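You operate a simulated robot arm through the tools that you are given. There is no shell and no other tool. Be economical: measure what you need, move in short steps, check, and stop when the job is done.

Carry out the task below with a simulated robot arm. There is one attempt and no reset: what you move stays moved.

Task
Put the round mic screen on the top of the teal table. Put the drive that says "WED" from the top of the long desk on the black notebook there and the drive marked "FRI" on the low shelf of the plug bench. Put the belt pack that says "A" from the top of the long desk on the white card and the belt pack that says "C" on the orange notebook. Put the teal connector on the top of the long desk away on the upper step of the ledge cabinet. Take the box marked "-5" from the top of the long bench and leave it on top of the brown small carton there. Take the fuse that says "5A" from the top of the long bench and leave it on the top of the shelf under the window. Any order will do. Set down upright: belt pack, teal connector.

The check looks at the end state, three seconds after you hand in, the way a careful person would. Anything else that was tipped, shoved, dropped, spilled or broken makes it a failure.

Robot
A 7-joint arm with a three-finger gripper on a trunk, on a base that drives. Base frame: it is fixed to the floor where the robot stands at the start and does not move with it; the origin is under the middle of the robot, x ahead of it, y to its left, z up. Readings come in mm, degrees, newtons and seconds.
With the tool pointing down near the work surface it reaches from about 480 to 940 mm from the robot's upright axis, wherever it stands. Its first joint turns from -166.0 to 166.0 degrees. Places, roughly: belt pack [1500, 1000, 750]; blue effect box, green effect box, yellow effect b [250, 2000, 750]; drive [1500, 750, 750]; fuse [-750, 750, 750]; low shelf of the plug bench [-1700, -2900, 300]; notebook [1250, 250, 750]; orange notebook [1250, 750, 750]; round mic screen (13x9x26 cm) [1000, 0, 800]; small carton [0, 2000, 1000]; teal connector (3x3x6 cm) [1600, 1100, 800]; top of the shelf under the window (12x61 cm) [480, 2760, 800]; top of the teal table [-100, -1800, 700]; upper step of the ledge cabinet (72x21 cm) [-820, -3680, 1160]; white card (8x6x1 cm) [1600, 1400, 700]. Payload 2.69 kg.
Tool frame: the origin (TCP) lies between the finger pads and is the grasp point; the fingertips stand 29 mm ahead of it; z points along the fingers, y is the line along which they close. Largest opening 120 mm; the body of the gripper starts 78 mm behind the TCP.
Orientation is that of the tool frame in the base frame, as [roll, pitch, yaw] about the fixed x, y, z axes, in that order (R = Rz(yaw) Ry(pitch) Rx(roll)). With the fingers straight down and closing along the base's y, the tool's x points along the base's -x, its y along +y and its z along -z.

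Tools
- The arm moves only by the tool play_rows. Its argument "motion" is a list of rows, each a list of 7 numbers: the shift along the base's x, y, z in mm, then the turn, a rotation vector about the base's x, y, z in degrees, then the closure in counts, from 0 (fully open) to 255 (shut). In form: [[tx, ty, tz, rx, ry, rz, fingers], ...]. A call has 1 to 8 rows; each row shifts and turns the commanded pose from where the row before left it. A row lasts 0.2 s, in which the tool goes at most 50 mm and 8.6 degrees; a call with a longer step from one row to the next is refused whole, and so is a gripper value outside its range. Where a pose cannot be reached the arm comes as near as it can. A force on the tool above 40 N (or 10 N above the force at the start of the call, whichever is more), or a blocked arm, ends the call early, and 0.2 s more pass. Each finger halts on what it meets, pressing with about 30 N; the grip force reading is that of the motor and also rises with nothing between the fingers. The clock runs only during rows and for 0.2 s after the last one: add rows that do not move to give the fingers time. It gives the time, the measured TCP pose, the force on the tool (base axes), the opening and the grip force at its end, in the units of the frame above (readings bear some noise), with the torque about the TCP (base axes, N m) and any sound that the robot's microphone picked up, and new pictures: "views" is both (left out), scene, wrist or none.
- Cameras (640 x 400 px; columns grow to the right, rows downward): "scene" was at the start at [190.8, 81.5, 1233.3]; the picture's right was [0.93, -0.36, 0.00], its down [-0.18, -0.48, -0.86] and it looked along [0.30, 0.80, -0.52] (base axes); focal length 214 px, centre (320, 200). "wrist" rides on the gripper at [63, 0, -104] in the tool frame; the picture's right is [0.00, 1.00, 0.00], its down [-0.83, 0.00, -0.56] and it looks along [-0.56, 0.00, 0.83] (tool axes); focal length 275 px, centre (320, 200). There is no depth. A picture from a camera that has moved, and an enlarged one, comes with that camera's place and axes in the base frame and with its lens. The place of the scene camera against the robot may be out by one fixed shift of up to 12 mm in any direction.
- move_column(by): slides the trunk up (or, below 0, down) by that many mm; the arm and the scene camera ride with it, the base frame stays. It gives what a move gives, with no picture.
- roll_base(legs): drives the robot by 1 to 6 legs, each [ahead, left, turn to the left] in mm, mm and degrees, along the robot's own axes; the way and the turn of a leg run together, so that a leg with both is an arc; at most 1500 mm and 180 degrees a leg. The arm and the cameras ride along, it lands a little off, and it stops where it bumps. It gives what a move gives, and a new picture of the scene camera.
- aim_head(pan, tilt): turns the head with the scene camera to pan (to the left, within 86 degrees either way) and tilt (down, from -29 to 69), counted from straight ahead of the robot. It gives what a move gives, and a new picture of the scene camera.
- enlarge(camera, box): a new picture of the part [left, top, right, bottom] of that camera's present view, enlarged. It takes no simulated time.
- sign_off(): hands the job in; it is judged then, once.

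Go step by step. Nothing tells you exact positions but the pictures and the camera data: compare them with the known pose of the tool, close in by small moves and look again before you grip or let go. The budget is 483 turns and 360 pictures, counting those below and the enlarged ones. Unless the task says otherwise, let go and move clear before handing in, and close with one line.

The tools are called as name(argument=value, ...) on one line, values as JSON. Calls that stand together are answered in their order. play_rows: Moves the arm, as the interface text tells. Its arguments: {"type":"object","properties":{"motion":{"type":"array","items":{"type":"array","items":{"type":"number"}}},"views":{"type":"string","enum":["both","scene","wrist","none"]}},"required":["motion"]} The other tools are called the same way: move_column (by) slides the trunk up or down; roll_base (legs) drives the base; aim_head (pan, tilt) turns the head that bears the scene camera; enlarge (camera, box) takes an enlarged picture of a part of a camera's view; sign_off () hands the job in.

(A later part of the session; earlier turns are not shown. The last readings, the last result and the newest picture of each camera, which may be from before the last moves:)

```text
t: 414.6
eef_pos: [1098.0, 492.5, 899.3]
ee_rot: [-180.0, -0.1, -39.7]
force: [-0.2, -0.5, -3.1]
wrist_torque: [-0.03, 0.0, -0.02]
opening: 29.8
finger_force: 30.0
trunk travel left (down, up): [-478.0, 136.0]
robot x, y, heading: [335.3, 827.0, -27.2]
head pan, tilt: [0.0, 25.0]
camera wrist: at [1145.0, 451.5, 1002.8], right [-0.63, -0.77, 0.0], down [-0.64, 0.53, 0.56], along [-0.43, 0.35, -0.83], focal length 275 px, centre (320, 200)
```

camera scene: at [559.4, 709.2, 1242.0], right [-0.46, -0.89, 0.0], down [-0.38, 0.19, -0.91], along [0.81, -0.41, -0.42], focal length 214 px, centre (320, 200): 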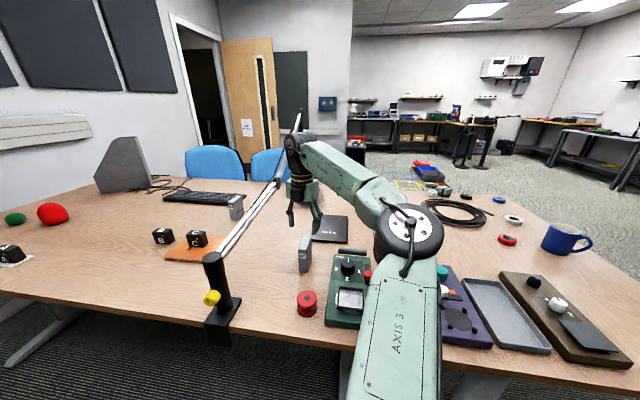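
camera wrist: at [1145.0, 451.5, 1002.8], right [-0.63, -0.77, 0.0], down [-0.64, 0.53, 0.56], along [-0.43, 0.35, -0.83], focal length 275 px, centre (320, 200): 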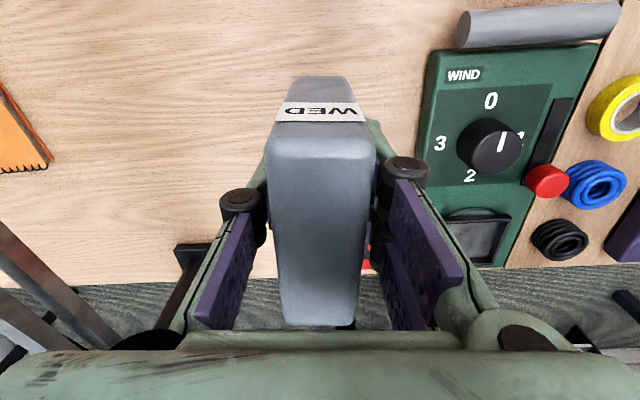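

WED held. Shift away from the boom, drive closer, then go over the notebook.

play_rows(motion=[[-15, -23, 10, 0, 0, 0, 255], [-14, -23, 10, 0, 0, 0, 255], [-14, -22, 10, 0, 0, 0, 255]], views="none")

roll_base(legs=[[150, 0, -3]])

play_rows(motion=[[0, 0, 0, 0, 0, 0, 255]], views="wrist")

```text
t: 415.4
eef_pos: [1053.3, 422.7, 928.7]
ee_rot: [-179.9, -0.1, -39.6]
force: [-0.2, -0.2, -2.3]
wrist_torque: [-0.01, -0.03, -0.01]
opening: 29.3
finger_force: 30.6
trunk travel left (down, up): [-478.0, 136.0]
robot x, y, heading: [337.6, 827.0, -27.4]
head pan, tilt: [0.0, 25.0]
```

```text
t: 416.7
eef_pos: [1161.9, 310.9, 928.1]
ee_rot: [-179.9, 0.0, -42.9]
force: [-0.5, -0.3, -3.6]
wrist_torque: [0.03, 0.02, -0.04]
opening: 29.6
finger_force: 29.1
trunk travel left (down, up): [-478.0, 136.0]
robot x, y, heading: [465.6, 753.5, -30.3]
head pan, tilt: [0.0, 25.0]
camera scene: at [684.4, 624.2, 1241.8], right [-0.51, -0.86, 0.0], down [-0.36, 0.21, -0.91], along [0.78, -0.46, -0.42], focal length 214 px, centre (320, 200)
```

scene: 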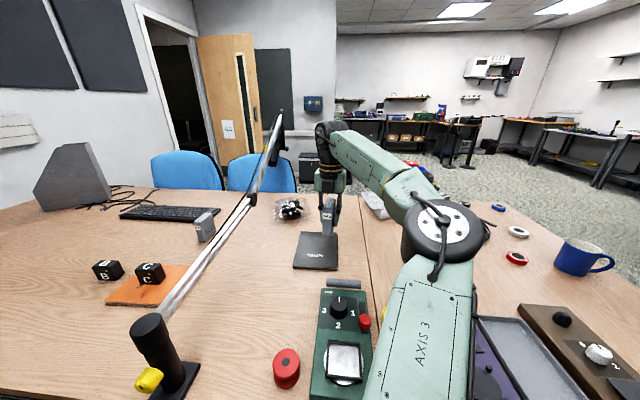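

```text
t: 417.1
eef_pos: [1160.0, 312.3, 928.9]
ee_rot: [-179.8, 0.0, -42.9]
force: [-0.5, 0.5, -2.5]
wrist_torque: [0.01, -0.02, 0.02]
opening: 29.4
finger_force: 30.6
trunk travel left (down, up): [-478.0, 136.0]
robot x, y, heading: [469.5, 748.7, -30.4]
head pan, tilt: [0.0, 25.0]
camera wrist: at [1206.6, 268.5, 1033.4], right [-0.68, -0.74, 0.0], down [-0.61, 0.56, 0.56], along [-0.41, 0.38, -0.83], focal length 275 px, centre (320, 200)
```

wrist: 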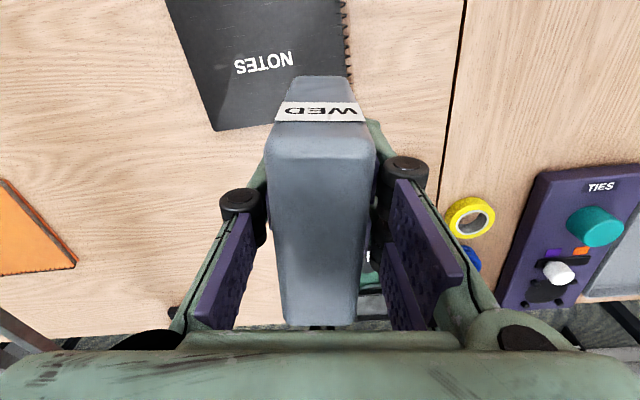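

Notebook target (1225, 328). Move over it and lower.

play_rows(motion=[[33, 8, -10, 0, 0, 0, 255], [32, 8, -20, 0, 0, 0, 255], [0, 0, -30, 0, 0, 0, 255], [0, 0, -30, 0, 0, 0, 255], [0, 0, 0, 0, 0, 0, 255]], views="both")

```text
t: 418.3
eef_pos: [1224.7, 326.3, 838.4]
ee_rot: [-179.9, -0.1, -42.9]
force: [-0.1, 0.0, -2.2]
wrist_torque: [0.01, 0.02, 0.01]
opening: 29.8
finger_force: 30.1
trunk travel left (down, up): [-478.0, 136.0]
robot x, y, heading: [467.7, 752.8, -30.3]
head pan, tilt: [0.0, 25.0]
camera scene: at [684.2, 624.4, 1241.9], right [-0.51, -0.86, 0.0], down [-0.36, 0.21, -0.91], along [0.78, -0.46, -0.42], focal length 214 px, centre (320, 200)
camera wrist: at [1271.2, 284.2, 943.5], right [-0.68, -0.74, 0.0], down [-0.61, 0.56, 0.55], along [-0.41, 0.38, -0.83], focal length 275 px, centre (320, 200)
```

scene: 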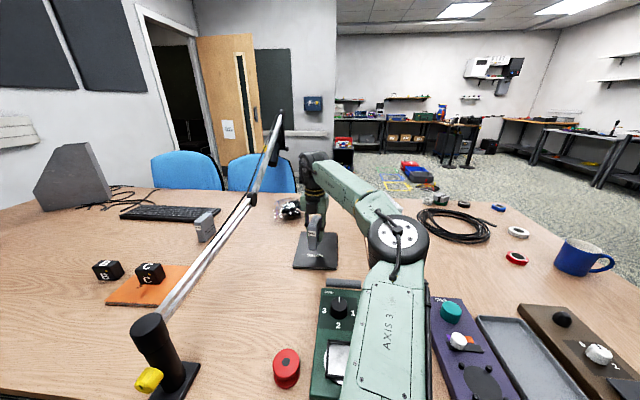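
wrist: 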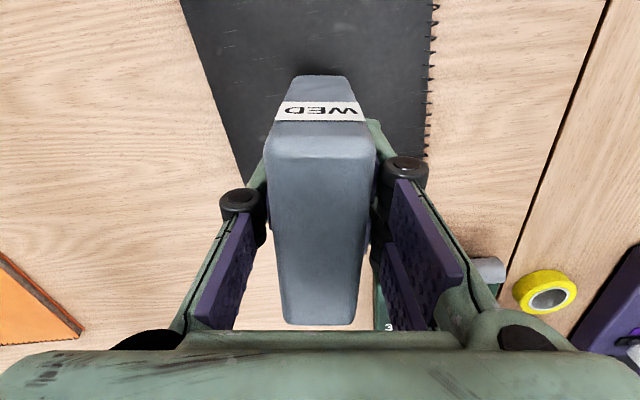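

play_rows(motion=[[18, -12, 0, 0, 0, 0, 255], [0, 0, -25, 0, 0, 0, 255], [0, 0, -12, 0, 0, 0, 255], [0, 0, 0, 0, 0, 0, 255]], views="wrist")

```text
t: 419.3
eef_pos: [1243.1, 315.7, 801.8]
ee_rot: [-179.9, 0.0, -43.0]
force: [-0.3, -0.7, -1.8]
wrist_torque: [0.01, 0.01, 0.01]
opening: 29.9
finger_force: 30.6
trunk travel left (down, up): [-478.0, 136.0]
robot x, y, heading: [466.0, 754.0, -30.2]
head pan, tilt: [0.0, 25.0]
camera wrist: at [1289.1, 273.5, 906.8], right [-0.68, -0.73, 0.0], down [-0.61, 0.56, 0.56], along [-0.41, 0.38, -0.83], focal length 275 px, centre (320, 200)
```

wrist: 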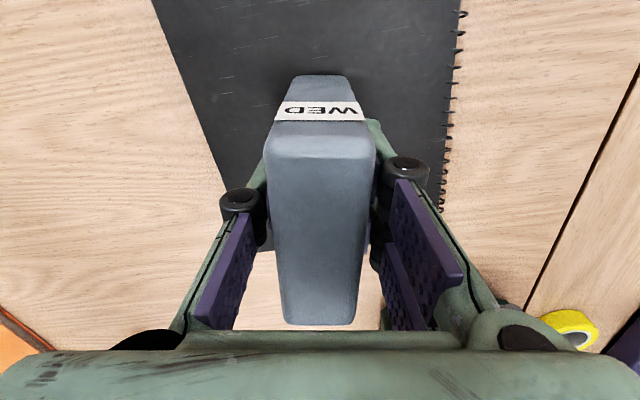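

play_rows(motion=[[0, 0, -4, 0, 0, 0, 255], [0, 0, -3, 0, 0, 0, 255], [0, 0, 0, 0, 0, 0, 255]], views="none")

play_rows(motion=[[0, 0, -3, 0, 0, 0, 255], [0, 0, 0, 0, 0, 0, 255]], views="none")

```text
t: 420.1
eef_pos: [1244.6, 316.1, 796.1]
ee_rot: [-179.8, -0.2, -43.0]
force: [0.4, -1.8, 3.7]
wrist_torque: [0.11, 0.17, -0.01]
opening: 29.9
finger_force: 30.2
trunk travel left (down, up): [-478.0, 136.0]
robot x, y, heading: [463.1, 751.0, -30.1]
head pan, tilt: [0.0, 25.0]
```

```text
t: 420.7
eef_pos: [1244.3, 316.5, 797.3]
ee_rot: [-179.8, -0.4, -43.1]
force: [5.3, -1.8, 21.4]
wrist_torque: [0.29, 0.25, -0.06]
opening: 29.7
finger_force: 29.6
trunk travel left (down, up): [-478.0, 136.0]
robot x, y, heading: [466.2, 749.6, -30.5]
head pan, tilt: [0.0, 25.0]
```

Contact. Release and rise.

play_rows(motion=[[0, 0, 2.5, 0, 0, 0, 255], [0, 0, 0, 0, 0, 0, 180], [0, 0, 0, 0, 0, 0, 120], [0, 0, 0, 0, 0, 0, 100], [0, 0, 30, 0, 0, 0, 100], [0, 0, 40, 0, 0, 0, 100], [0, 0, 40, 0, 0, 0, 100], [0, 0, 0, 0, 0, 0, 100]], views="both")

```text
t: 422.5
eef_pos: [1243.1, 316.7, 903.2]
ee_rot: [-179.8, 0.0, -42.9]
force: [-0.4, 0.3, 0.5]
wrist_torque: [0.02, -0.02, -0.02]
opening: 73.1
finger_force: 0.1
trunk travel left (down, up): [-478.0, 136.0]
robot x, y, heading: [466.7, 753.3, -30.4]
head pan, tilt: [0.0, 25.0]
camera scene: at [683.9, 624.6, 1242.0], right [-0.51, -0.86, 0.0], down [-0.36, 0.21, -0.91], along [0.78, -0.46, -0.42], focal length 214 px, centre (320, 200)
camera wrist: at [1288.2, 273.9, 1008.3], right [-0.68, -0.74, 0.0], down [-0.61, 0.56, 0.55], along [-0.41, 0.38, -0.83], focal length 275 px, centre (320, 200)
```

scene: 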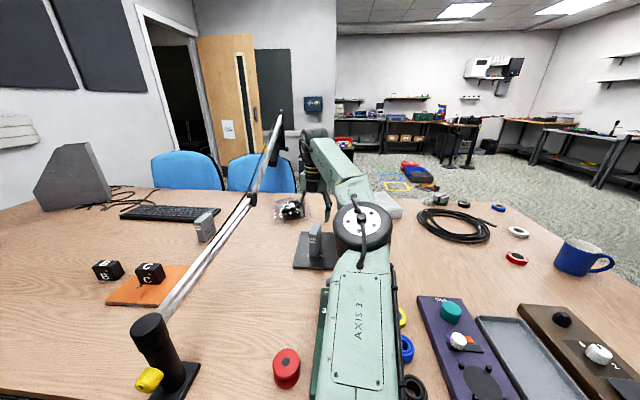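
wrist: 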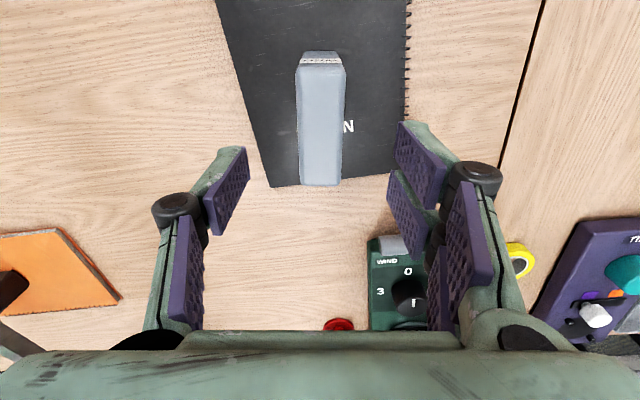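

WED stands on the notebook. Retract, back away and turn to the bench.

play_rows(motion=[[-43, 23, 10, 0, 0, 0, 100], [-43, 23, 10, 0, 0, 0, 100], [-43, 23, 10, 0, 0, 0, 100], [-43, 23, 10, 0, 0, 0, 100], [-43, 23, 10, 0, 0, 0, 100], [-43, 23, 10, 0, 0, 0, 100], [-43, 23, 0, 0, 0, 0, 100], [-43, 23, 0, 0, 0, 0, 100]], views="none")

move_column(by=130)

roll_base(legs=[[-230, 0, 0], [0, 0, 90]])

```text
t: 424.5
eef_pos: [918.6, 528.8, 963.4]
ee_rot: [-179.7, 0.6, -35.6]
force: [-0.3, 0.2, -0.2]
wrist_torque: [0.0, -0.02, 0.01]
opening: 72.9
finger_force: 0.1
trunk travel left (down, up): [-478.0, 136.0]
robot x, y, heading: [467.4, 753.9, -30.2]
head pan, tilt: [0.0, 25.0]
stopped in row 8: the arm was blocked; the commanded pose is now the measured one
```

```text
t: 426.1
eef_pos: [917.8, 527.4, 1093.0]
ee_rot: [-179.6, 0.6, -35.7]
force: [0.3, 0.4, 0.2]
wrist_torque: [0.0, 0.01, -0.01]
opening: 73.1
finger_force: 0.0
trunk travel left (down, up): [-608.0, 6.0]
robot x, y, heading: [467.1, 752.7, -30.5]
head pan, tilt: [0.0, 25.0]
```

```text
t: 431.8
eef_pos: [498.7, 1318.1, 1093.7]
ee_rot: [-179.6, 0.6, 53.9]
force: [0.4, 0.0, -0.1]
wrist_torque: [-0.01, -0.01, 0.02]
opening: 72.9
finger_force: 0.0
trunk travel left (down, up): [-608.0, 6.0]
robot x, y, heading: [270.7, 870.7, 59.0]
head pan, tilt: [0.0, 25.0]
camera scene: at [400.4, 1079.4, 1372.0], right [0.86, -0.51, 0.0], down [-0.22, -0.36, -0.91], along [0.47, 0.78, -0.42], focal length 214 px, centre (320, 200)
```

scene: 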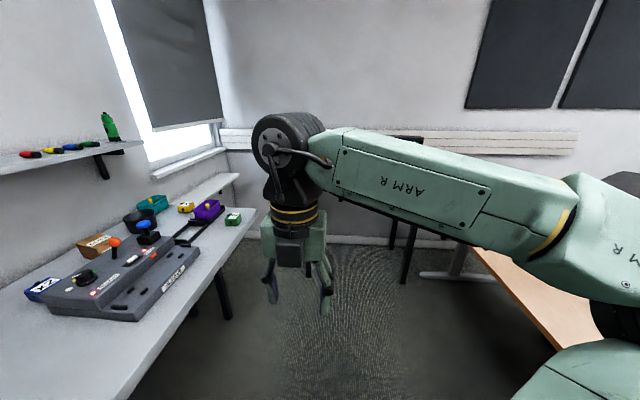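

aim_head(pan=40, tilt=30)

enlarge(camera="scene", box=[200, 100, 520, 300])

aim_head(pan=86, tilt=30)

```text
t: 432.8
eef_pos: [496.9, 1319.3, 1093.7]
ee_rot: [-179.5, 0.6, 54.0]
force: [0.5, 0.4, 0.6]
wrist_torque: [0.0, 0.03, 0.02]
opening: 73.0
finger_force: 0.0
trunk travel left (down, up): [-608.0, 6.0]
robot x, y, heading: [267.6, 871.0, 59.1]
head pan, tilt: [40.0, 30.0]
camera scene: at [338.9, 1089.6, 1364.0], right [0.99, 0.16, 0.0], down [0.08, -0.49, -0.87], along [-0.14, 0.86, -0.5], focal length 214 px, centre (320, 200)
```

scene: 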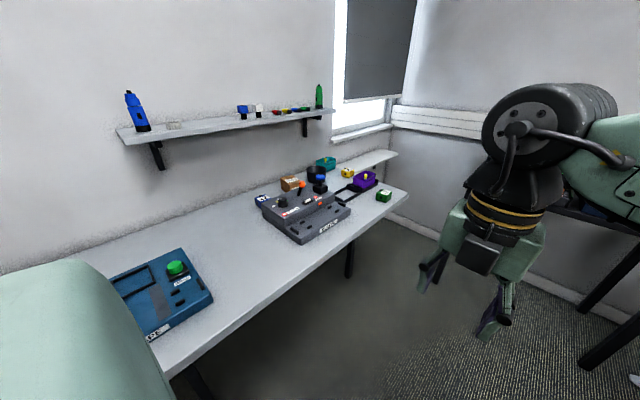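

```text
2.00 times, centred on (360, 200) of scene
camera zoom: at [338.9, 1089.6, 1364.0], right [0.99, 0.16, 0.0], down [0.08, -0.49, -0.87], along [-0.14, 0.86, -0.5], focal length 429 px, centre (240, 200)
```

zoom: 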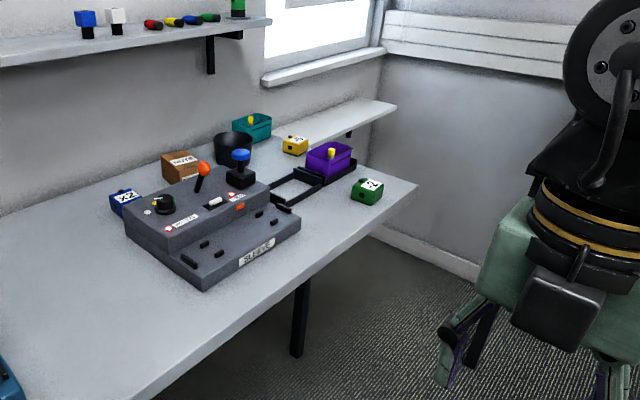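

```text
t: 434.0
eef_pos: [498.1, 1316.7, 1094.8]
ee_rot: [-179.6, 0.6, 53.9]
force: [-0.2, 0.5, -0.2]
wrist_torque: [0.02, 0.01, -0.01]
opening: 72.9
finger_force: 0.0
trunk travel left (down, up): [-608.0, 6.0]
robot x, y, heading: [270.2, 867.1, 58.9]
head pan, tilt: [85.9, 30.0]
camera scene: at [279.1, 1052.1, 1364.0], right [0.57, 0.82, 0.0], down [0.41, -0.29, -0.87], along [-0.71, 0.5, -0.5], focal length 214 px, centre (320, 200)
```

scene: 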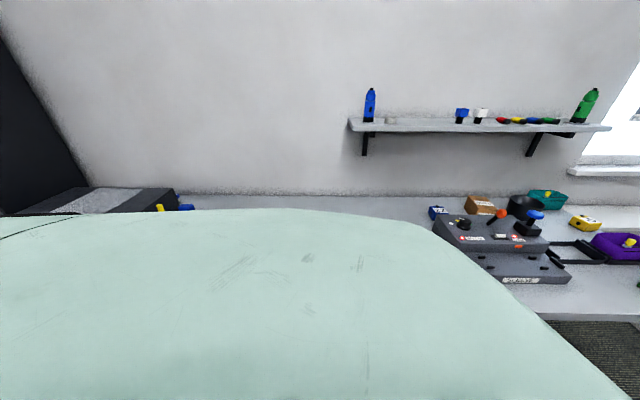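

roll_base(legs=[[750, 0, 0], [0, 0, 75]])

aim_head(pan=0, tilt=30)

```text
t: 441.4
eef_pos: [291.1, 1848.9, 1093.0]
ee_rot: [-179.6, 0.6, 128.5]
force: [0.0, -0.2, -0.2]
wrist_torque: [-0.01, 0.01, -0.02]
opening: 73.0
finger_force: 0.0
trunk travel left (down, up): [-608.0, 6.0]
robot x, y, heading: [664.5, 1510.8, 133.6]
head pan, tilt: [85.9, 30.0]
camera scene: at [489.4, 1563.4, 1364.0], right [-0.64, 0.77, 0.0], down [0.39, 0.32, -0.87], along [-0.67, -0.55, -0.5], focal length 214 px, centre (320, 200)
```

scene: 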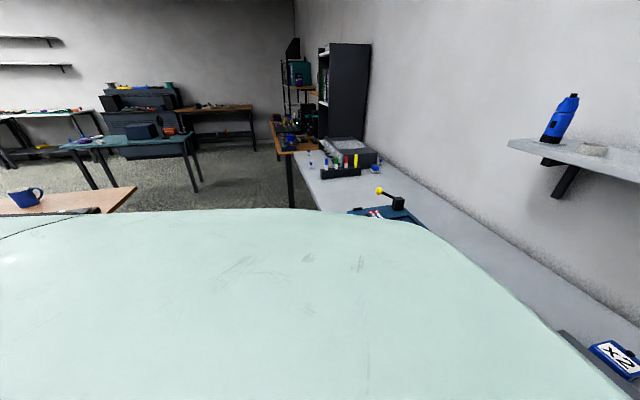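

```text
t: 443.0
eef_pos: [291.6, 1849.8, 1092.9]
ee_rot: [-179.4, 0.6, 128.5]
force: [0.4, 0.6, -0.7]
wrist_torque: [0.0, 0.02, -0.02]
opening: 73.0
finger_force: 0.2
trunk travel left (down, up): [-608.0, 6.0]
robot x, y, heading: [663.3, 1512.5, 133.7]
head pan, tilt: [0.0, 30.0]
camera scene: at [496.6, 1686.5, 1364.0], right [0.72, 0.69, 0.0], down [0.35, -0.36, -0.87], along [-0.6, 0.63, -0.5], focal length 214 px, centre (320, 200)
```

scene: 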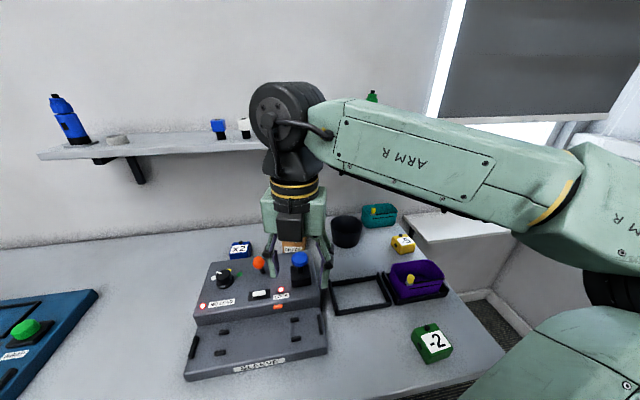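

enlarge(camera="scene", box=[220, 190, 460, 340])

```text
2.67 times, centred on (340, 265) of scene
camera zoom: at [496.6, 1686.5, 1364.0], right [0.72, 0.69, 0.0], down [0.35, -0.36, -0.87], along [-0.6, 0.63, -0.5], focal length 572 px, centre (267, 27)
```

zoom: 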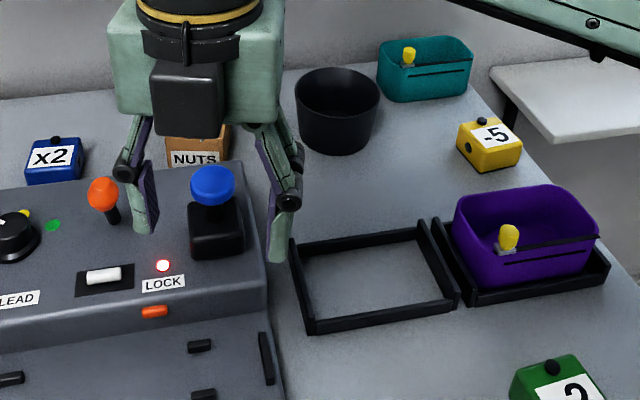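

Yellow box is "-5", the NUTS carton is behind the console. I turn a bit right so both lie ahead-left, and move over the yellow box.

roll_base(legs=[[0, 0, -28]])

play_rows(motion=[[-21, 35, 0, 0, 0, 0, 60], [-21, 35, 0, 0, 0, 0, 60], [-21, 35, 0, 0, 0, 0, 60], [-21, 35, 0, 0, 0, 0, 60], [-21, 35, 0, 0, 0, 0, 60], [-21, 35, 0, 0, 0, 0, 60], [-21, 35, 0, 0, 0, 0, 60]], views="both")

```text
t: 444.8
eef_pos: [493.7, 1985.1, 1093.9]
ee_rot: [-179.7, 0.6, 100.8]
force: [0.5, 1.0, 1.3]
wrist_torque: [0.01, 0.02, 0.04]
opening: 72.9
finger_force: 0.1
trunk travel left (down, up): [-608.0, 6.0]
robot x, y, heading: [661.4, 1508.7, 105.6]
head pan, tilt: [0.0, 30.0]
camera scene: at [599.2, 1745.2, 1364.0], right [0.96, 0.28, 0.0], down [0.14, -0.48, -0.87], along [-0.24, 0.83, -0.5], focal length 214 px, centre (320, 200)
```

scene: 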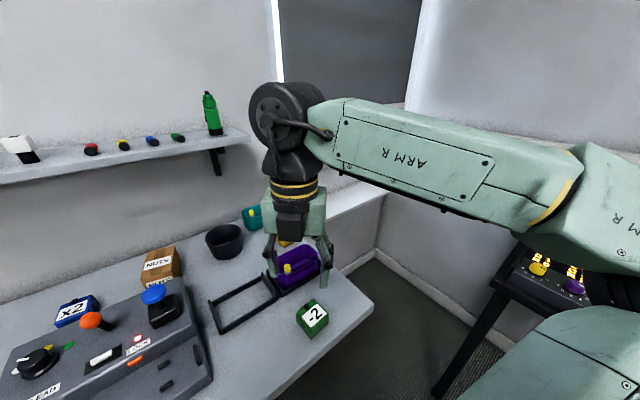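

```text
t: 446.4
eef_pos: [343.4, 2230.1, 1093.0]
ee_rot: [-179.6, 0.6, 100.9]
force: [-0.5, -0.6, 0.4]
wrist_torque: [0.02, -0.02, -0.02]
opening: 91.8
finger_force: 0.1
trunk travel left (down, up): [-608.0, 6.0]
robot x, y, heading: [665.4, 1511.2, 105.8]
head pan, tilt: [0.0, 30.0]
camera scene: at [598.5, 1745.7, 1363.8], right [0.96, 0.28, 0.0], down [0.14, -0.48, -0.87], along [-0.24, 0.83, -0.5], focal length 214 px, centre (320, 200)
camera wrist: at [331.7, 2293.8, 1197.3], right [0.98, 0.19, -0.01], down [0.16, -0.81, 0.56], along [0.1, -0.56, -0.83], focal length 275 px, centre (320, 200)
```

scene: 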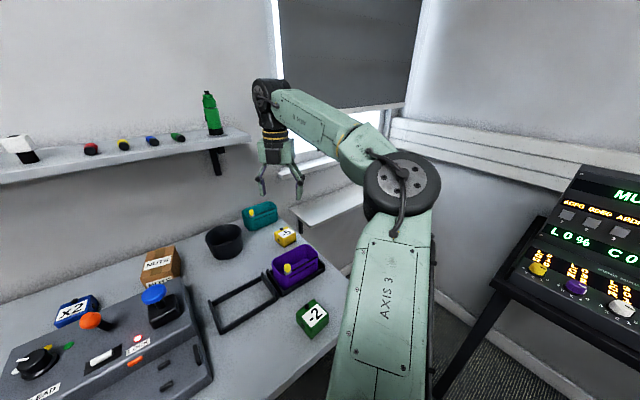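
wrist: 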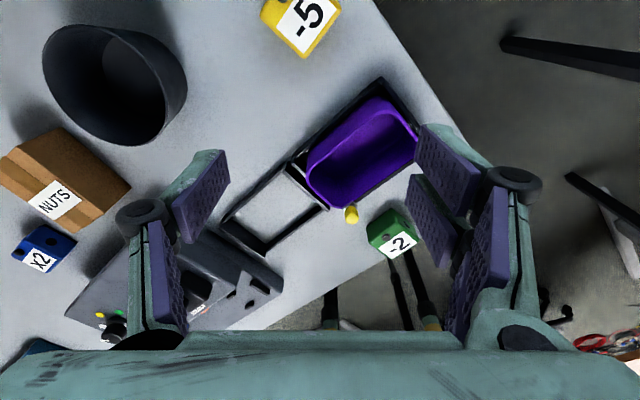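

"-5" sits at about (316, 2278), aligned with the bench. Rotate so the fingers close along the bench and move over it.

play_rows(motion=[[-4, 8, -5, 0, 0, 7.8, 40], [-4, 8, -10, 0, 0, 7.8, 30], [-4, 8, -20, 0, 0, 7.8, 30], [-4, 8, -20, 0, 0, 7.8, 30], [-5, 8, -30, 0, 0, 7.8, 30], [-5, 8, -30, 0, 0, 7.8, 30], [0, 0, -15, 0, 0, 0, 30]], views="wrist")

```text
t: 448.0
eef_pos: [320.9, 2277.6, 962.3]
ee_rot: [-179.6, 0.5, 147.7]
force: [0.0, 0.1, 0.3]
wrist_torque: [0.0, 0.02, 0.03]
opening: 105.8
finger_force: 0.1
trunk travel left (down, up): [-608.0, 6.0]
robot x, y, heading: [663.5, 1510.6, 105.8]
head pan, tilt: [0.0, 30.0]
camera wrist: at [265.4, 2312.1, 1065.3], right [0.53, 0.85, -0.01], down [0.7, -0.43, 0.56], along [0.48, -0.3, -0.83], focal length 275 px, centre (320, 200)
```

wrist: 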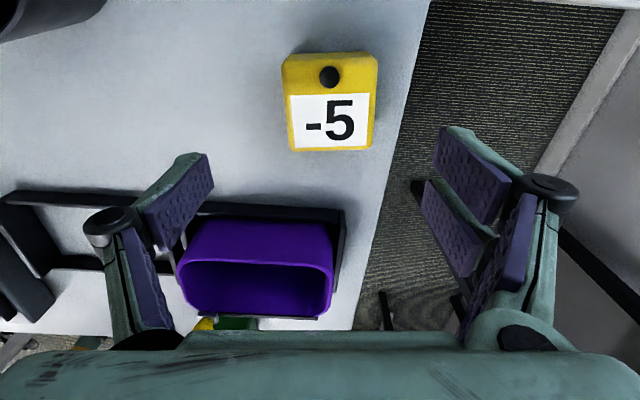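

play_rows(motion=[[-2, 5, -25, 0, 0, 0, 20], [-1, 4, -25, 0, 0, 0, 20], [0, 0, 0, 0, 0, 0, 20]], views="wrist")

```text
t: 448.8
eef_pos: [315.5, 2285.1, 912.5]
ee_rot: [-179.7, 0.5, 147.5]
force: [-1.5, 1.4, 0.6]
wrist_torque: [-0.02, 0.0, 0.02]
opening: 110.3
finger_force: 0.1
trunk travel left (down, up): [-608.0, 6.0]
robot x, y, heading: [663.0, 1510.3, 106.2]
head pan, tilt: [0.0, 30.0]
camera wrist: at [260.9, 2319.7, 1016.4], right [0.53, 0.85, -0.01], down [0.7, -0.44, 0.56], along [0.47, -0.31, -0.83], focal length 275 px, centre (320, 200)
```

wrist: 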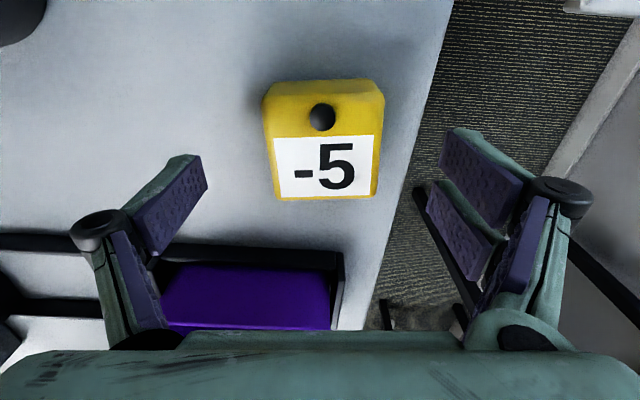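

play_rows(motion=[[-6, 6, -10, 0, 0, 0, 20], [0, 0, -12, 0, 0, 0, 20], [0, 0, 0, 0, 0, 0, 20]], views="both")

```text
t: 449.6
eef_pos: [309.9, 2293.6, 889.8]
ee_rot: [-179.6, 0.6, 147.6]
force: [0.5, -0.1, -0.5]
wrist_torque: [0.04, -0.02, 0.01]
opening: 110.6
finger_force: 0.1
trunk travel left (down, up): [-608.0, 6.0]
robot x, y, heading: [666.9, 1511.7, 106.0]
head pan, tilt: [0.0, 30.0]
camera scene: at [599.0, 1745.2, 1364.0], right [0.96, 0.28, 0.0], down [0.14, -0.48, -0.87], along [-0.24, 0.83, -0.5], focal length 214 px, centre (320, 200)
camera wrist: at [254.8, 2327.1, 994.8], right [0.53, 0.85, -0.01], down [0.7, -0.44, 0.56], along [0.47, -0.31, -0.83], focal length 275 px, centre (320, 200)
```

scene: 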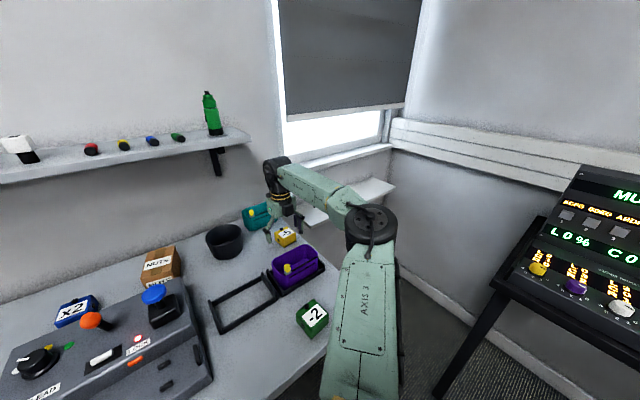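
wrist: 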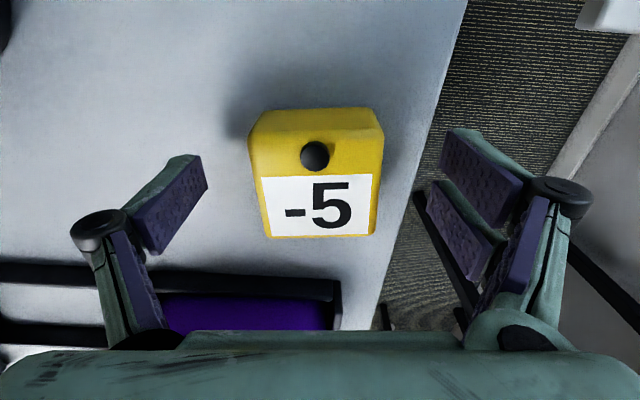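

play_rows(motion=[[0, 0, -6, 0, 0, 0, 20], [0, 0, -5, 0, 0, 0, 20], [0, 0, 0, 0, 0, 0, 20]], views="wrist")

enlarge(camera="scene", box=[240, 190, 320, 260])

```text
t: 450.4
eef_pos: [308.7, 2291.7, 880.1]
ee_rot: [-179.5, 0.5, 147.5]
force: [0.6, -0.2, 0.0]
wrist_torque: [0.02, 0.02, -0.03]
opening: 110.8
finger_force: 0.1
trunk travel left (down, up): [-608.0, 6.0]
robot x, y, heading: [663.8, 1511.8, 105.8]
head pan, tilt: [0.0, 30.0]
camera wrist: at [254.3, 2326.5, 984.4], right [0.53, 0.85, -0.01], down [0.7, -0.44, 0.56], along [0.47, -0.31, -0.83], focal length 275 px, centre (320, 200)
```

wrist: 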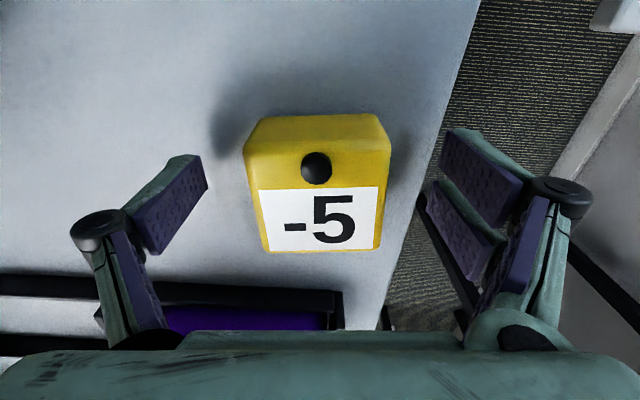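

```text
5.71 times, centred on (280, 225) of scene
camera zoom: at [599.0, 1745.2, 1364.0], right [0.96, 0.28, 0.0], down [0.14, -0.48, -0.87], along [-0.24, 0.83, -0.5], focal length 1226 px, centre (549, 57)
```

zoom: 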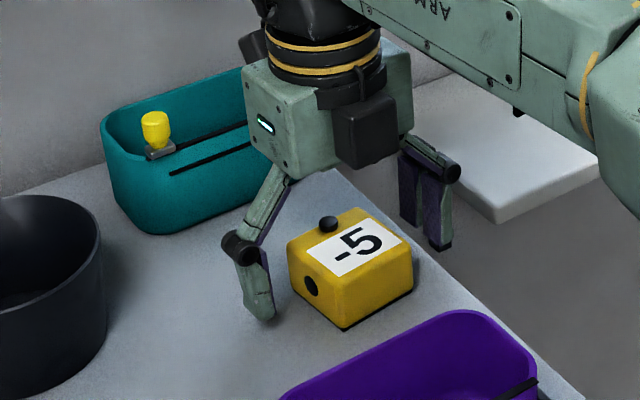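

play_rows(motion=[[0, 0, -5, 0, 0, 0, 20], [0, 0, -5, 0, 0, 0, 20], [0, 0, 0, 0, 0, 0, 20]], views="none")

enlarge(camera="scene", box=[240, 190, 320, 260])

```text
t: 451.2
eef_pos: [308.4, 2292.6, 869.5]
ee_rot: [-179.6, 0.6, 147.6]
force: [0.1, -0.7, -1.4]
wrist_torque: [0.0, 0.04, 0.0]
opening: 110.4
finger_force: 0.1
trunk travel left (down, up): [-608.0, 6.0]
robot x, y, heading: [666.5, 1512.1, 105.7]
head pan, tilt: [0.0, 30.0]
```

```text
5.71 times, centred on (280, 225) of scene
camera zoom: at [599.0, 1745.2, 1364.0], right [0.96, 0.28, 0.0], down [0.14, -0.48, -0.87], along [-0.24, 0.83, -0.5], focal length 1226 px, centre (549, 57)
```

zoom: 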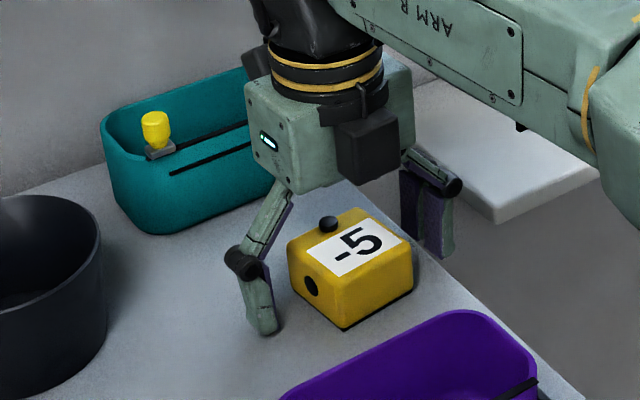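

Fingertips are just above the bench. Close on the box.

play_rows(motion=[[0, 0, 1, 0, 0, 0, 60], [0, 0, 0, 0, 0, 0, 90], [0, 0, 0, 0, 0, 0, 140], [0, 0, 0, 0, 0, 0, 255], [0, 0, 0, 0, 0, 0, 255], [0, 0, 0, 0, 0, 0, 255], [0, 0, 0, 0, 0, 0, 255]], views="wrist")

```text
t: 452.6
eef_pos: [311.5, 2293.1, 877.5]
ee_rot: [-179.9, 0.0, 147.2]
force: [4.3, -3.5, 15.4]
wrist_torque: [0.0, -0.12, -0.07]
opening: 57.9
finger_force: 26.8
trunk travel left (down, up): [-608.0, 6.0]
robot x, y, heading: [661.4, 1506.5, 106.0]
head pan, tilt: [0.0, 30.0]
stopped in row 6: the force on the tool passed its limit at 43 N (the readings are from after the stop); the commanded pose is now the measured one
camera wrist: at [258.2, 2328.2, 981.7], right [0.54, 0.84, 0.0], down [0.7, -0.45, 0.56], along [0.47, -0.3, -0.83], focal length 275 px, centre (320, 200)
```

wrist: 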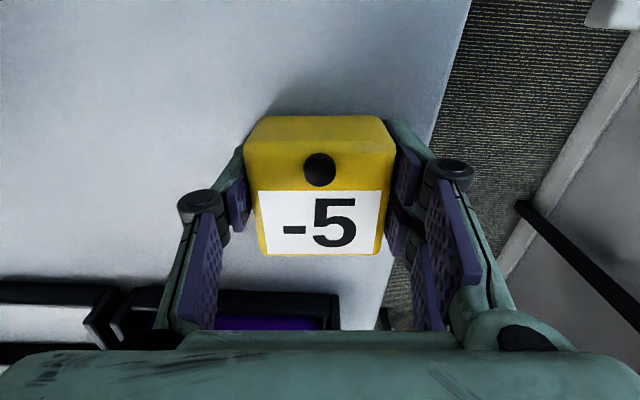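

Fingers pushed the bench slightly; raise 3 mm and complete the grip.

play_rows(motion=[[0, 0, 3, 0, 0, 0, 230], [0, 0, 0, 0, 0, 0, 255], [0, 0, 0, 0, 0, 0, 255], [0, 0, 0, 0, 0, 0, 255]], views="none")

play_rows(motion=[[0, 0, 10, 0, 0, 0, 255], [0, 0, 20, 0, 0, 0, 255], [0, 0, 30, 0, 0, 0, 255], [0, 0, 40, 0, 0, 0, 255], [0, 0, 40, 0, 0, 0, 255], [0, 0, 0, 0, 0, 0, 255]], views="both")

```text
t: 453.6
eef_pos: [311.8, 2294.1, 877.2]
ee_rot: [-180.0, 0.3, 147.3]
force: [4.2, -1.5, 5.1]
wrist_torque: [0.23, -0.14, -0.12]
opening: 57.3
finger_force: 29.8
trunk travel left (down, up): [-608.0, 6.0]
robot x, y, heading: [665.5, 1508.4, 106.1]
head pan, tilt: [0.0, 30.0]
```

```text
t: 455.0
eef_pos: [312.0, 2293.6, 1016.6]
ee_rot: [-179.9, 0.3, 147.3]
force: [0.6, -0.4, -1.4]
wrist_torque: [-0.02, -0.01, 0.01]
opening: 57.5
finger_force: 29.8
trunk travel left (down, up): [-608.0, 6.0]
robot x, y, heading: [662.4, 1513.5, 106.0]
head pan, tilt: [0.0, 30.0]
camera scene: at [599.3, 1745.8, 1363.9], right [0.96, 0.27, 0.0], down [0.14, -0.48, -0.87], along [-0.24, 0.83, -0.5], focal length 214 px, centre (320, 200)
camera wrist: at [258.3, 2328.4, 1121.1], right [0.54, 0.84, 0.0], down [0.7, -0.44, 0.56], along [0.47, -0.3, -0.83], focal length 275 px, centre (320, 200)
```

scene: 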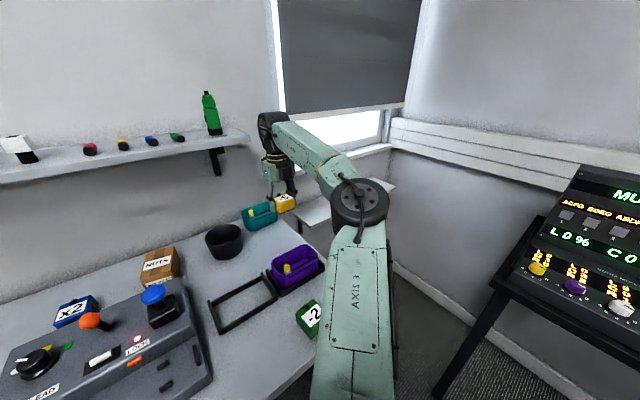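
wrist: 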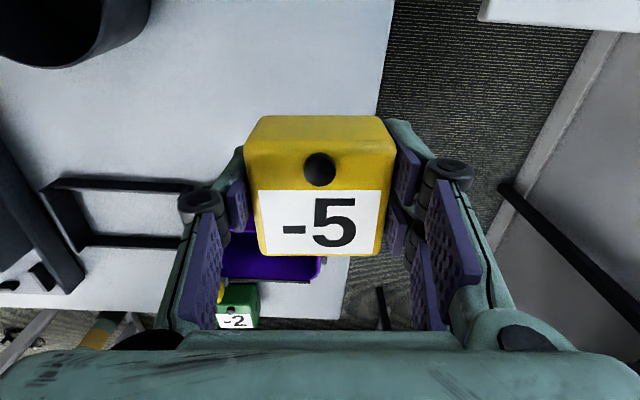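

enlarge(camera="scene", box=[120, 220, 220, 300])

```text
5.00 times, centred on (170, 260) of scene
camera zoom: at [599.3, 1745.8, 1363.9], right [0.96, 0.27, 0.0], down [0.14, -0.48, -0.87], along [-0.24, 0.83, -0.5], focal length 1072 px, centre (1070, -100)
```

zoom: 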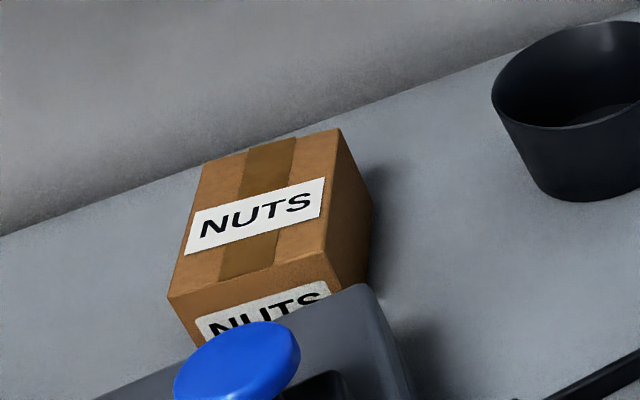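

Carton top centre ≈ (23, 2050, 898). Carry the box there, rotating 15° to align.

play_rows(motion=[[0, 0, 30, 0, 0, 0, 255], [-35, -29, 0, 0, 0, -2.5, 255], [-35, -29, 0, 0, 0, -2.5, 255], [-35, -29, 0, 0, 0, -2.5, 255], [-35, -29, 0, 0, 0, -2.5, 255], [-35, -29, 0, 0, 0, -2.5, 255], [-35, -29, 0, 0, 0, -2.5, 255], [-35, -29, 0, 0, 0, 0, 255]], views="both")

```text
t: 456.2
eef_pos: [206.3, 2200.9, 1043.9]
ee_rot: [179.7, 0.9, 136.8]
force: [4.8, -4.1, -20.3]
wrist_torque: [-0.38, -0.52, -0.07]
opening: 57.7
finger_force: 30.6
trunk travel left (down, up): [-608.0, 6.0]
robot x, y, heading: [667.9, 1512.6, 105.4]
head pan, tilt: [0.0, 30.0]
stopped in row 5: the force on the tool passed its limit at 52 N (the readings are from after the stop); the commanded pose is now the measured one
camera scene: at [603.6, 1743.0, 1364.7], right [0.96, 0.27, 0.0], down [0.13, -0.48, -0.87], along [-0.23, 0.84, -0.5], focal length 214 px, centre (320, 200)
camera wrist: at [158.1, 2244.7, 1148.0], right [0.68, 0.73, 0.01], down [0.6, -0.56, 0.57], along [0.42, -0.38, -0.82], focal length 275 px, centre (320, 200)
```

scene: 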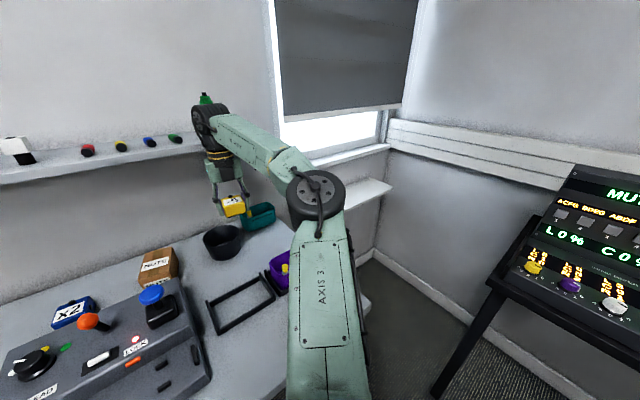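
wrist: 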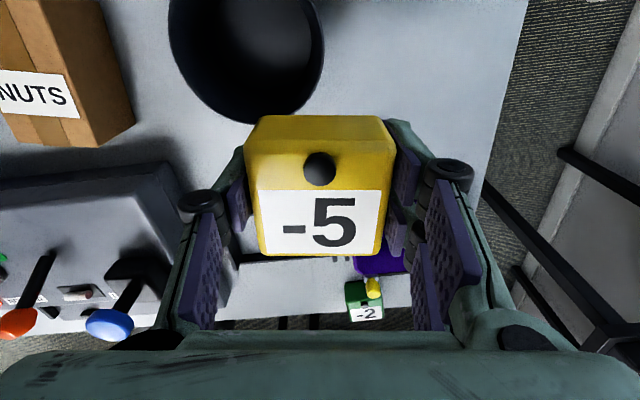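

The wrist brushed the wall shelf. Back off and lower immediately.

play_rows(motion=[[25, -15, -5, 0, 0, 0, 255], [25, -20, -10, 0, 0, 0, 255], [0, 0, 0, 0, 0, 0, 255]], views="both")

enlarge(camera="scene", box=[0, 70, 280, 245])

```text
t: 457.0
eef_pos: [249.0, 2165.1, 1026.4]
ee_rot: [179.8, 0.9, 137.1]
force: [0.5, 0.1, -1.0]
wrist_torque: [0.02, 0.02, 0.02]
opening: 57.2
finger_force: 30.4
trunk travel left (down, up): [-608.0, 6.0]
robot x, y, heading: [667.3, 1509.1, 105.6]
head pan, tilt: [0.0, 30.0]
camera scene: at [601.1, 1745.7, 1364.0], right [0.96, 0.27, 0.0], down [0.14, -0.48, -0.87], along [-0.23, 0.83, -0.5], focal length 214 px, centre (320, 200)
camera wrist: at [200.5, 2208.3, 1131.4], right [0.68, 0.74, 0.0], down [0.6, -0.56, 0.57], along [0.42, -0.38, -0.82], focal length 275 px, centre (320, 200)
```

scene: 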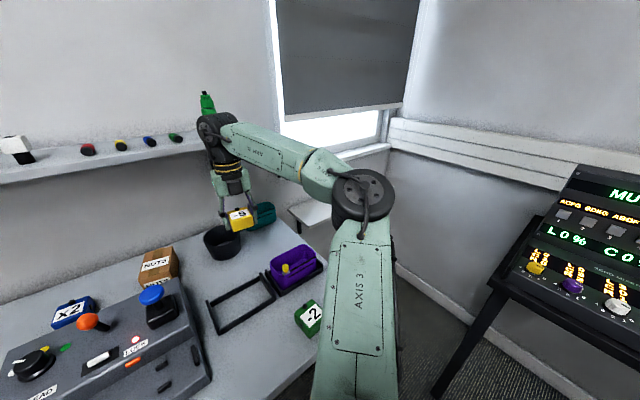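
wrist: 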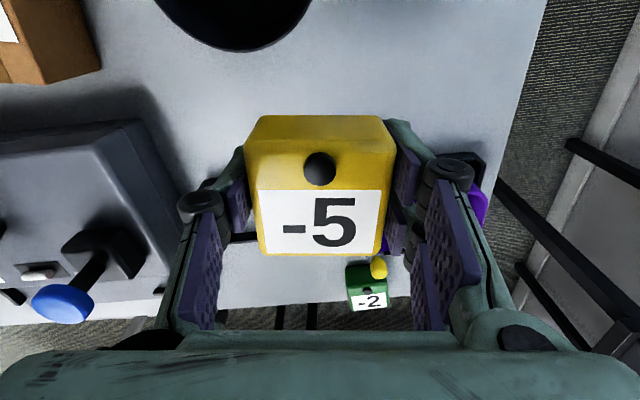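

```text
2.29 times, centred on (140, 158) of scene
camera zoom: at [601.1, 1745.7, 1364.0], right [0.96, 0.27, 0.0], down [0.14, -0.48, -0.87], along [-0.23, 0.83, -0.5], focal length 490 px, centre (731, 297)
```

zoom: 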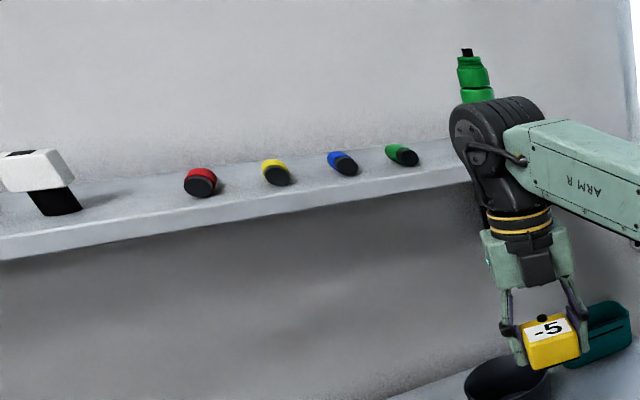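

The carton lies partly under the wall shelf, so a vertical tool can't reach it. I'll put the box back at its spot and regrasp it with a tilted tool.

play_rows(motion=[[16, 32, 0, 0, 0, 2.5, 255], [16, 32, 0, 0, 0, 2.5, 255], [16, 32, 0, 0, 0, 2.5, 255], [15, 33, 0, 0, 0, 2.5, 255], [0, 0, -40, 0.3, 0.8, 0, 255], [0, 0, -40, 0, 0, 0, 255], [0, 0, -40, 0, 0, 0, 255]], views="wrist")

```text
t: 458.6
eef_pos: [315.4, 2296.0, 906.9]
ee_rot: [180.0, 0.0, 147.1]
force: [-0.8, -0.3, -1.8]
wrist_torque: [0.04, 0.0, 0.0]
opening: 57.7
finger_force: 29.9
trunk travel left (down, up): [-608.0, 6.0]
robot x, y, heading: [665.1, 1513.6, 105.6]
head pan, tilt: [0.0, 30.0]
camera wrist: at [262.0, 2330.1, 1010.2], right [0.54, 0.84, 0.0], down [0.7, -0.45, 0.56], along [0.47, -0.3, -0.83], focal length 275 px, centre (320, 200)
```

wrist: 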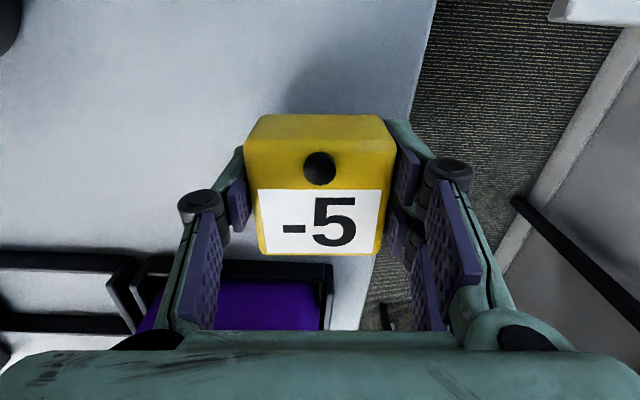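

play_rows(motion=[[-13, -21, 0, 0, 0, 0, 255], [0, 0, -15, 0, 0, 0, 255], [0, 0, -9, 0, 0, 0, 255], [0, 0, -3, 0, 0, 0, 255], [0, 0, 0, 0, 0, 0, 255]], views="none")

play_rows(motion=[[0, 0, -2, 0, 0, 0, 255], [0, 0, 0, 0, 0, 0, 255]], views="none")

```text
t: 459.8
eef_pos: [301.0, 2274.8, 880.2]
ee_rot: [180.0, 0.2, 147.2]
force: [0.1, 0.2, -1.9]
wrist_torque: [0.0, -0.01, -0.01]
opening: 57.4
finger_force: 30.0
trunk travel left (down, up): [-608.0, 6.0]
robot x, y, heading: [667.5, 1512.6, 105.7]
head pan, tilt: [0.0, 30.0]
```

```text
t: 460.4
eef_pos: [300.3, 2275.3, 877.0]
ee_rot: [-180.0, 0.2, 147.1]
force: [0.3, 0.3, -1.1]
wrist_torque: [-0.01, -0.02, 0.0]
opening: 57.4
finger_force: 30.3
trunk travel left (down, up): [-608.0, 6.0]
robot x, y, heading: [665.5, 1506.4, 105.5]
head pan, tilt: [0.0, 30.0]
```

play_rows(motion=[[0, 0, -2, 0, 0, 0, 255], [0, 0, -1, 0, 0, 0, 255], [0, 0, 0, 0, 0, 0, 255]], views="none")

```text
t: 461.2
eef_pos: [301.2, 2274.7, 876.6]
ee_rot: [179.9, -0.2, 147.0]
force: [-3.0, 6.0, 17.0]
wrist_torque: [-0.47, 0.08, -0.1]
opening: 57.6
finger_force: 29.8
trunk travel left (down, up): [-608.0, 6.0]
robot x, y, heading: [667.4, 1511.1, 105.7]
head pan, tilt: [0.0, 30.0]
```

Set down. Open, rise, and retreat a little to tilt the tool.

play_rows(motion=[[0, 0, 2, 0, 0, 0, 200], [0, 0, 0, 0, 0, 0, 100], [0, 0, 0, 0, 0, 0, 50], [0, 0, 0, 0, 0, 0, 30], [0, 0, 30, 0, 0, 0, 30], [0, 0, 40, 0, 0, 0, 30], [0, 0, 40, 0, 0, 0, 30], [20, -40, 20, 0, 0, 0, 30]], views="wrist")

```text
t: 463.0
eef_pos: [319.3, 2230.4, 1005.7]
ee_rot: [179.9, 0.1, 147.1]
force: [-0.4, -0.2, -0.3]
wrist_torque: [0.02, 0.01, -0.02]
opening: 106.1
finger_force: 0.0
trunk travel left (down, up): [-608.0, 6.0]
robot x, y, heading: [666.2, 1511.3, 105.8]
head pan, tilt: [0.0, 30.0]
camera wrist: at [265.1, 2265.3, 1109.7], right [0.54, 0.84, 0.0], down [0.7, -0.45, 0.56], along [0.47, -0.3, -0.83], focal length 275 px, centre (320, 200)
```

wrist: 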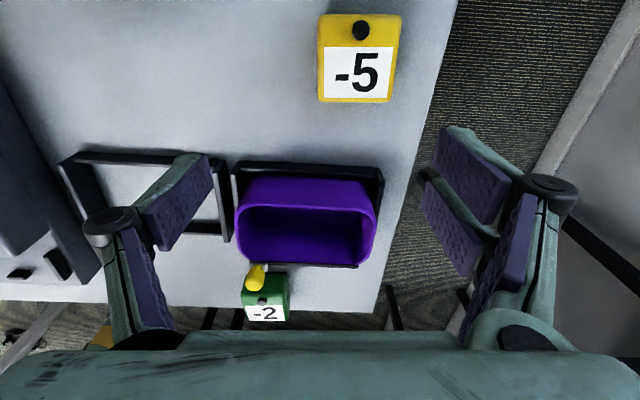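

play_rows(motion=[[5, -3, 12, 3.88, 6.0, 0, 30], [5, -3, 12, 3.88, 6.0, 0, 30], [5, -3, 12, 3.88, 6.0, 0, 30], [5, -3, 12, 3.88, 6.0, 0, 30], [5, -3, 12, 3.88, 6.0, 0, 30], [5, -3, 12, 3.88, 6.0, 0, 30], [5, -3, 12, 3.88, 6.0, 0, 30], [0, 0, 0, 0, 0, 0, 30]], views="both")

```text
t: 464.8
eef_pos: [357.4, 2212.4, 1091.2]
ee_rot: [180.0, -50.2, 147.1]
force: [0.1, 0.4, -0.4]
wrist_torque: [0.0, 0.0, -0.02]
opening: 106.1
finger_force: 0.1
trunk travel left (down, up): [-608.0, 6.0]
robot x, y, heading: [667.7, 1512.0, 105.5]
head pan, tilt: [0.0, 30.0]
camera scene: at [601.1, 1745.7, 1364.0], right [0.96, 0.27, 0.0], down [0.14, -0.48, -0.87], along [-0.23, 0.83, -0.5], focal length 214 px, centre (320, 200)
camera wrist: at [389.3, 2190.4, 1206.0], right [0.54, 0.84, 0.0], down [0.81, -0.52, -0.28], along [-0.23, 0.15, -0.96], focal length 275 px, centre (320, 200)
```

scene: 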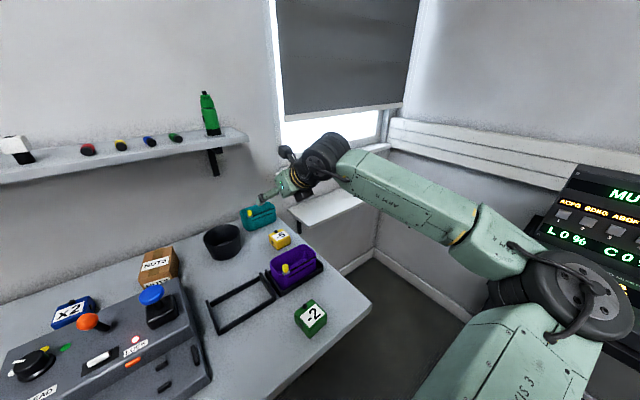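
wrist: 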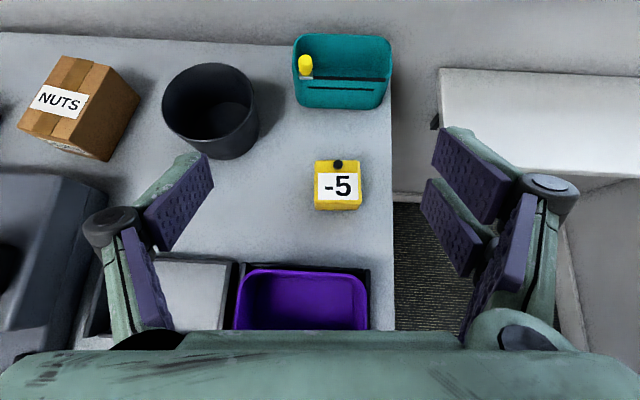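

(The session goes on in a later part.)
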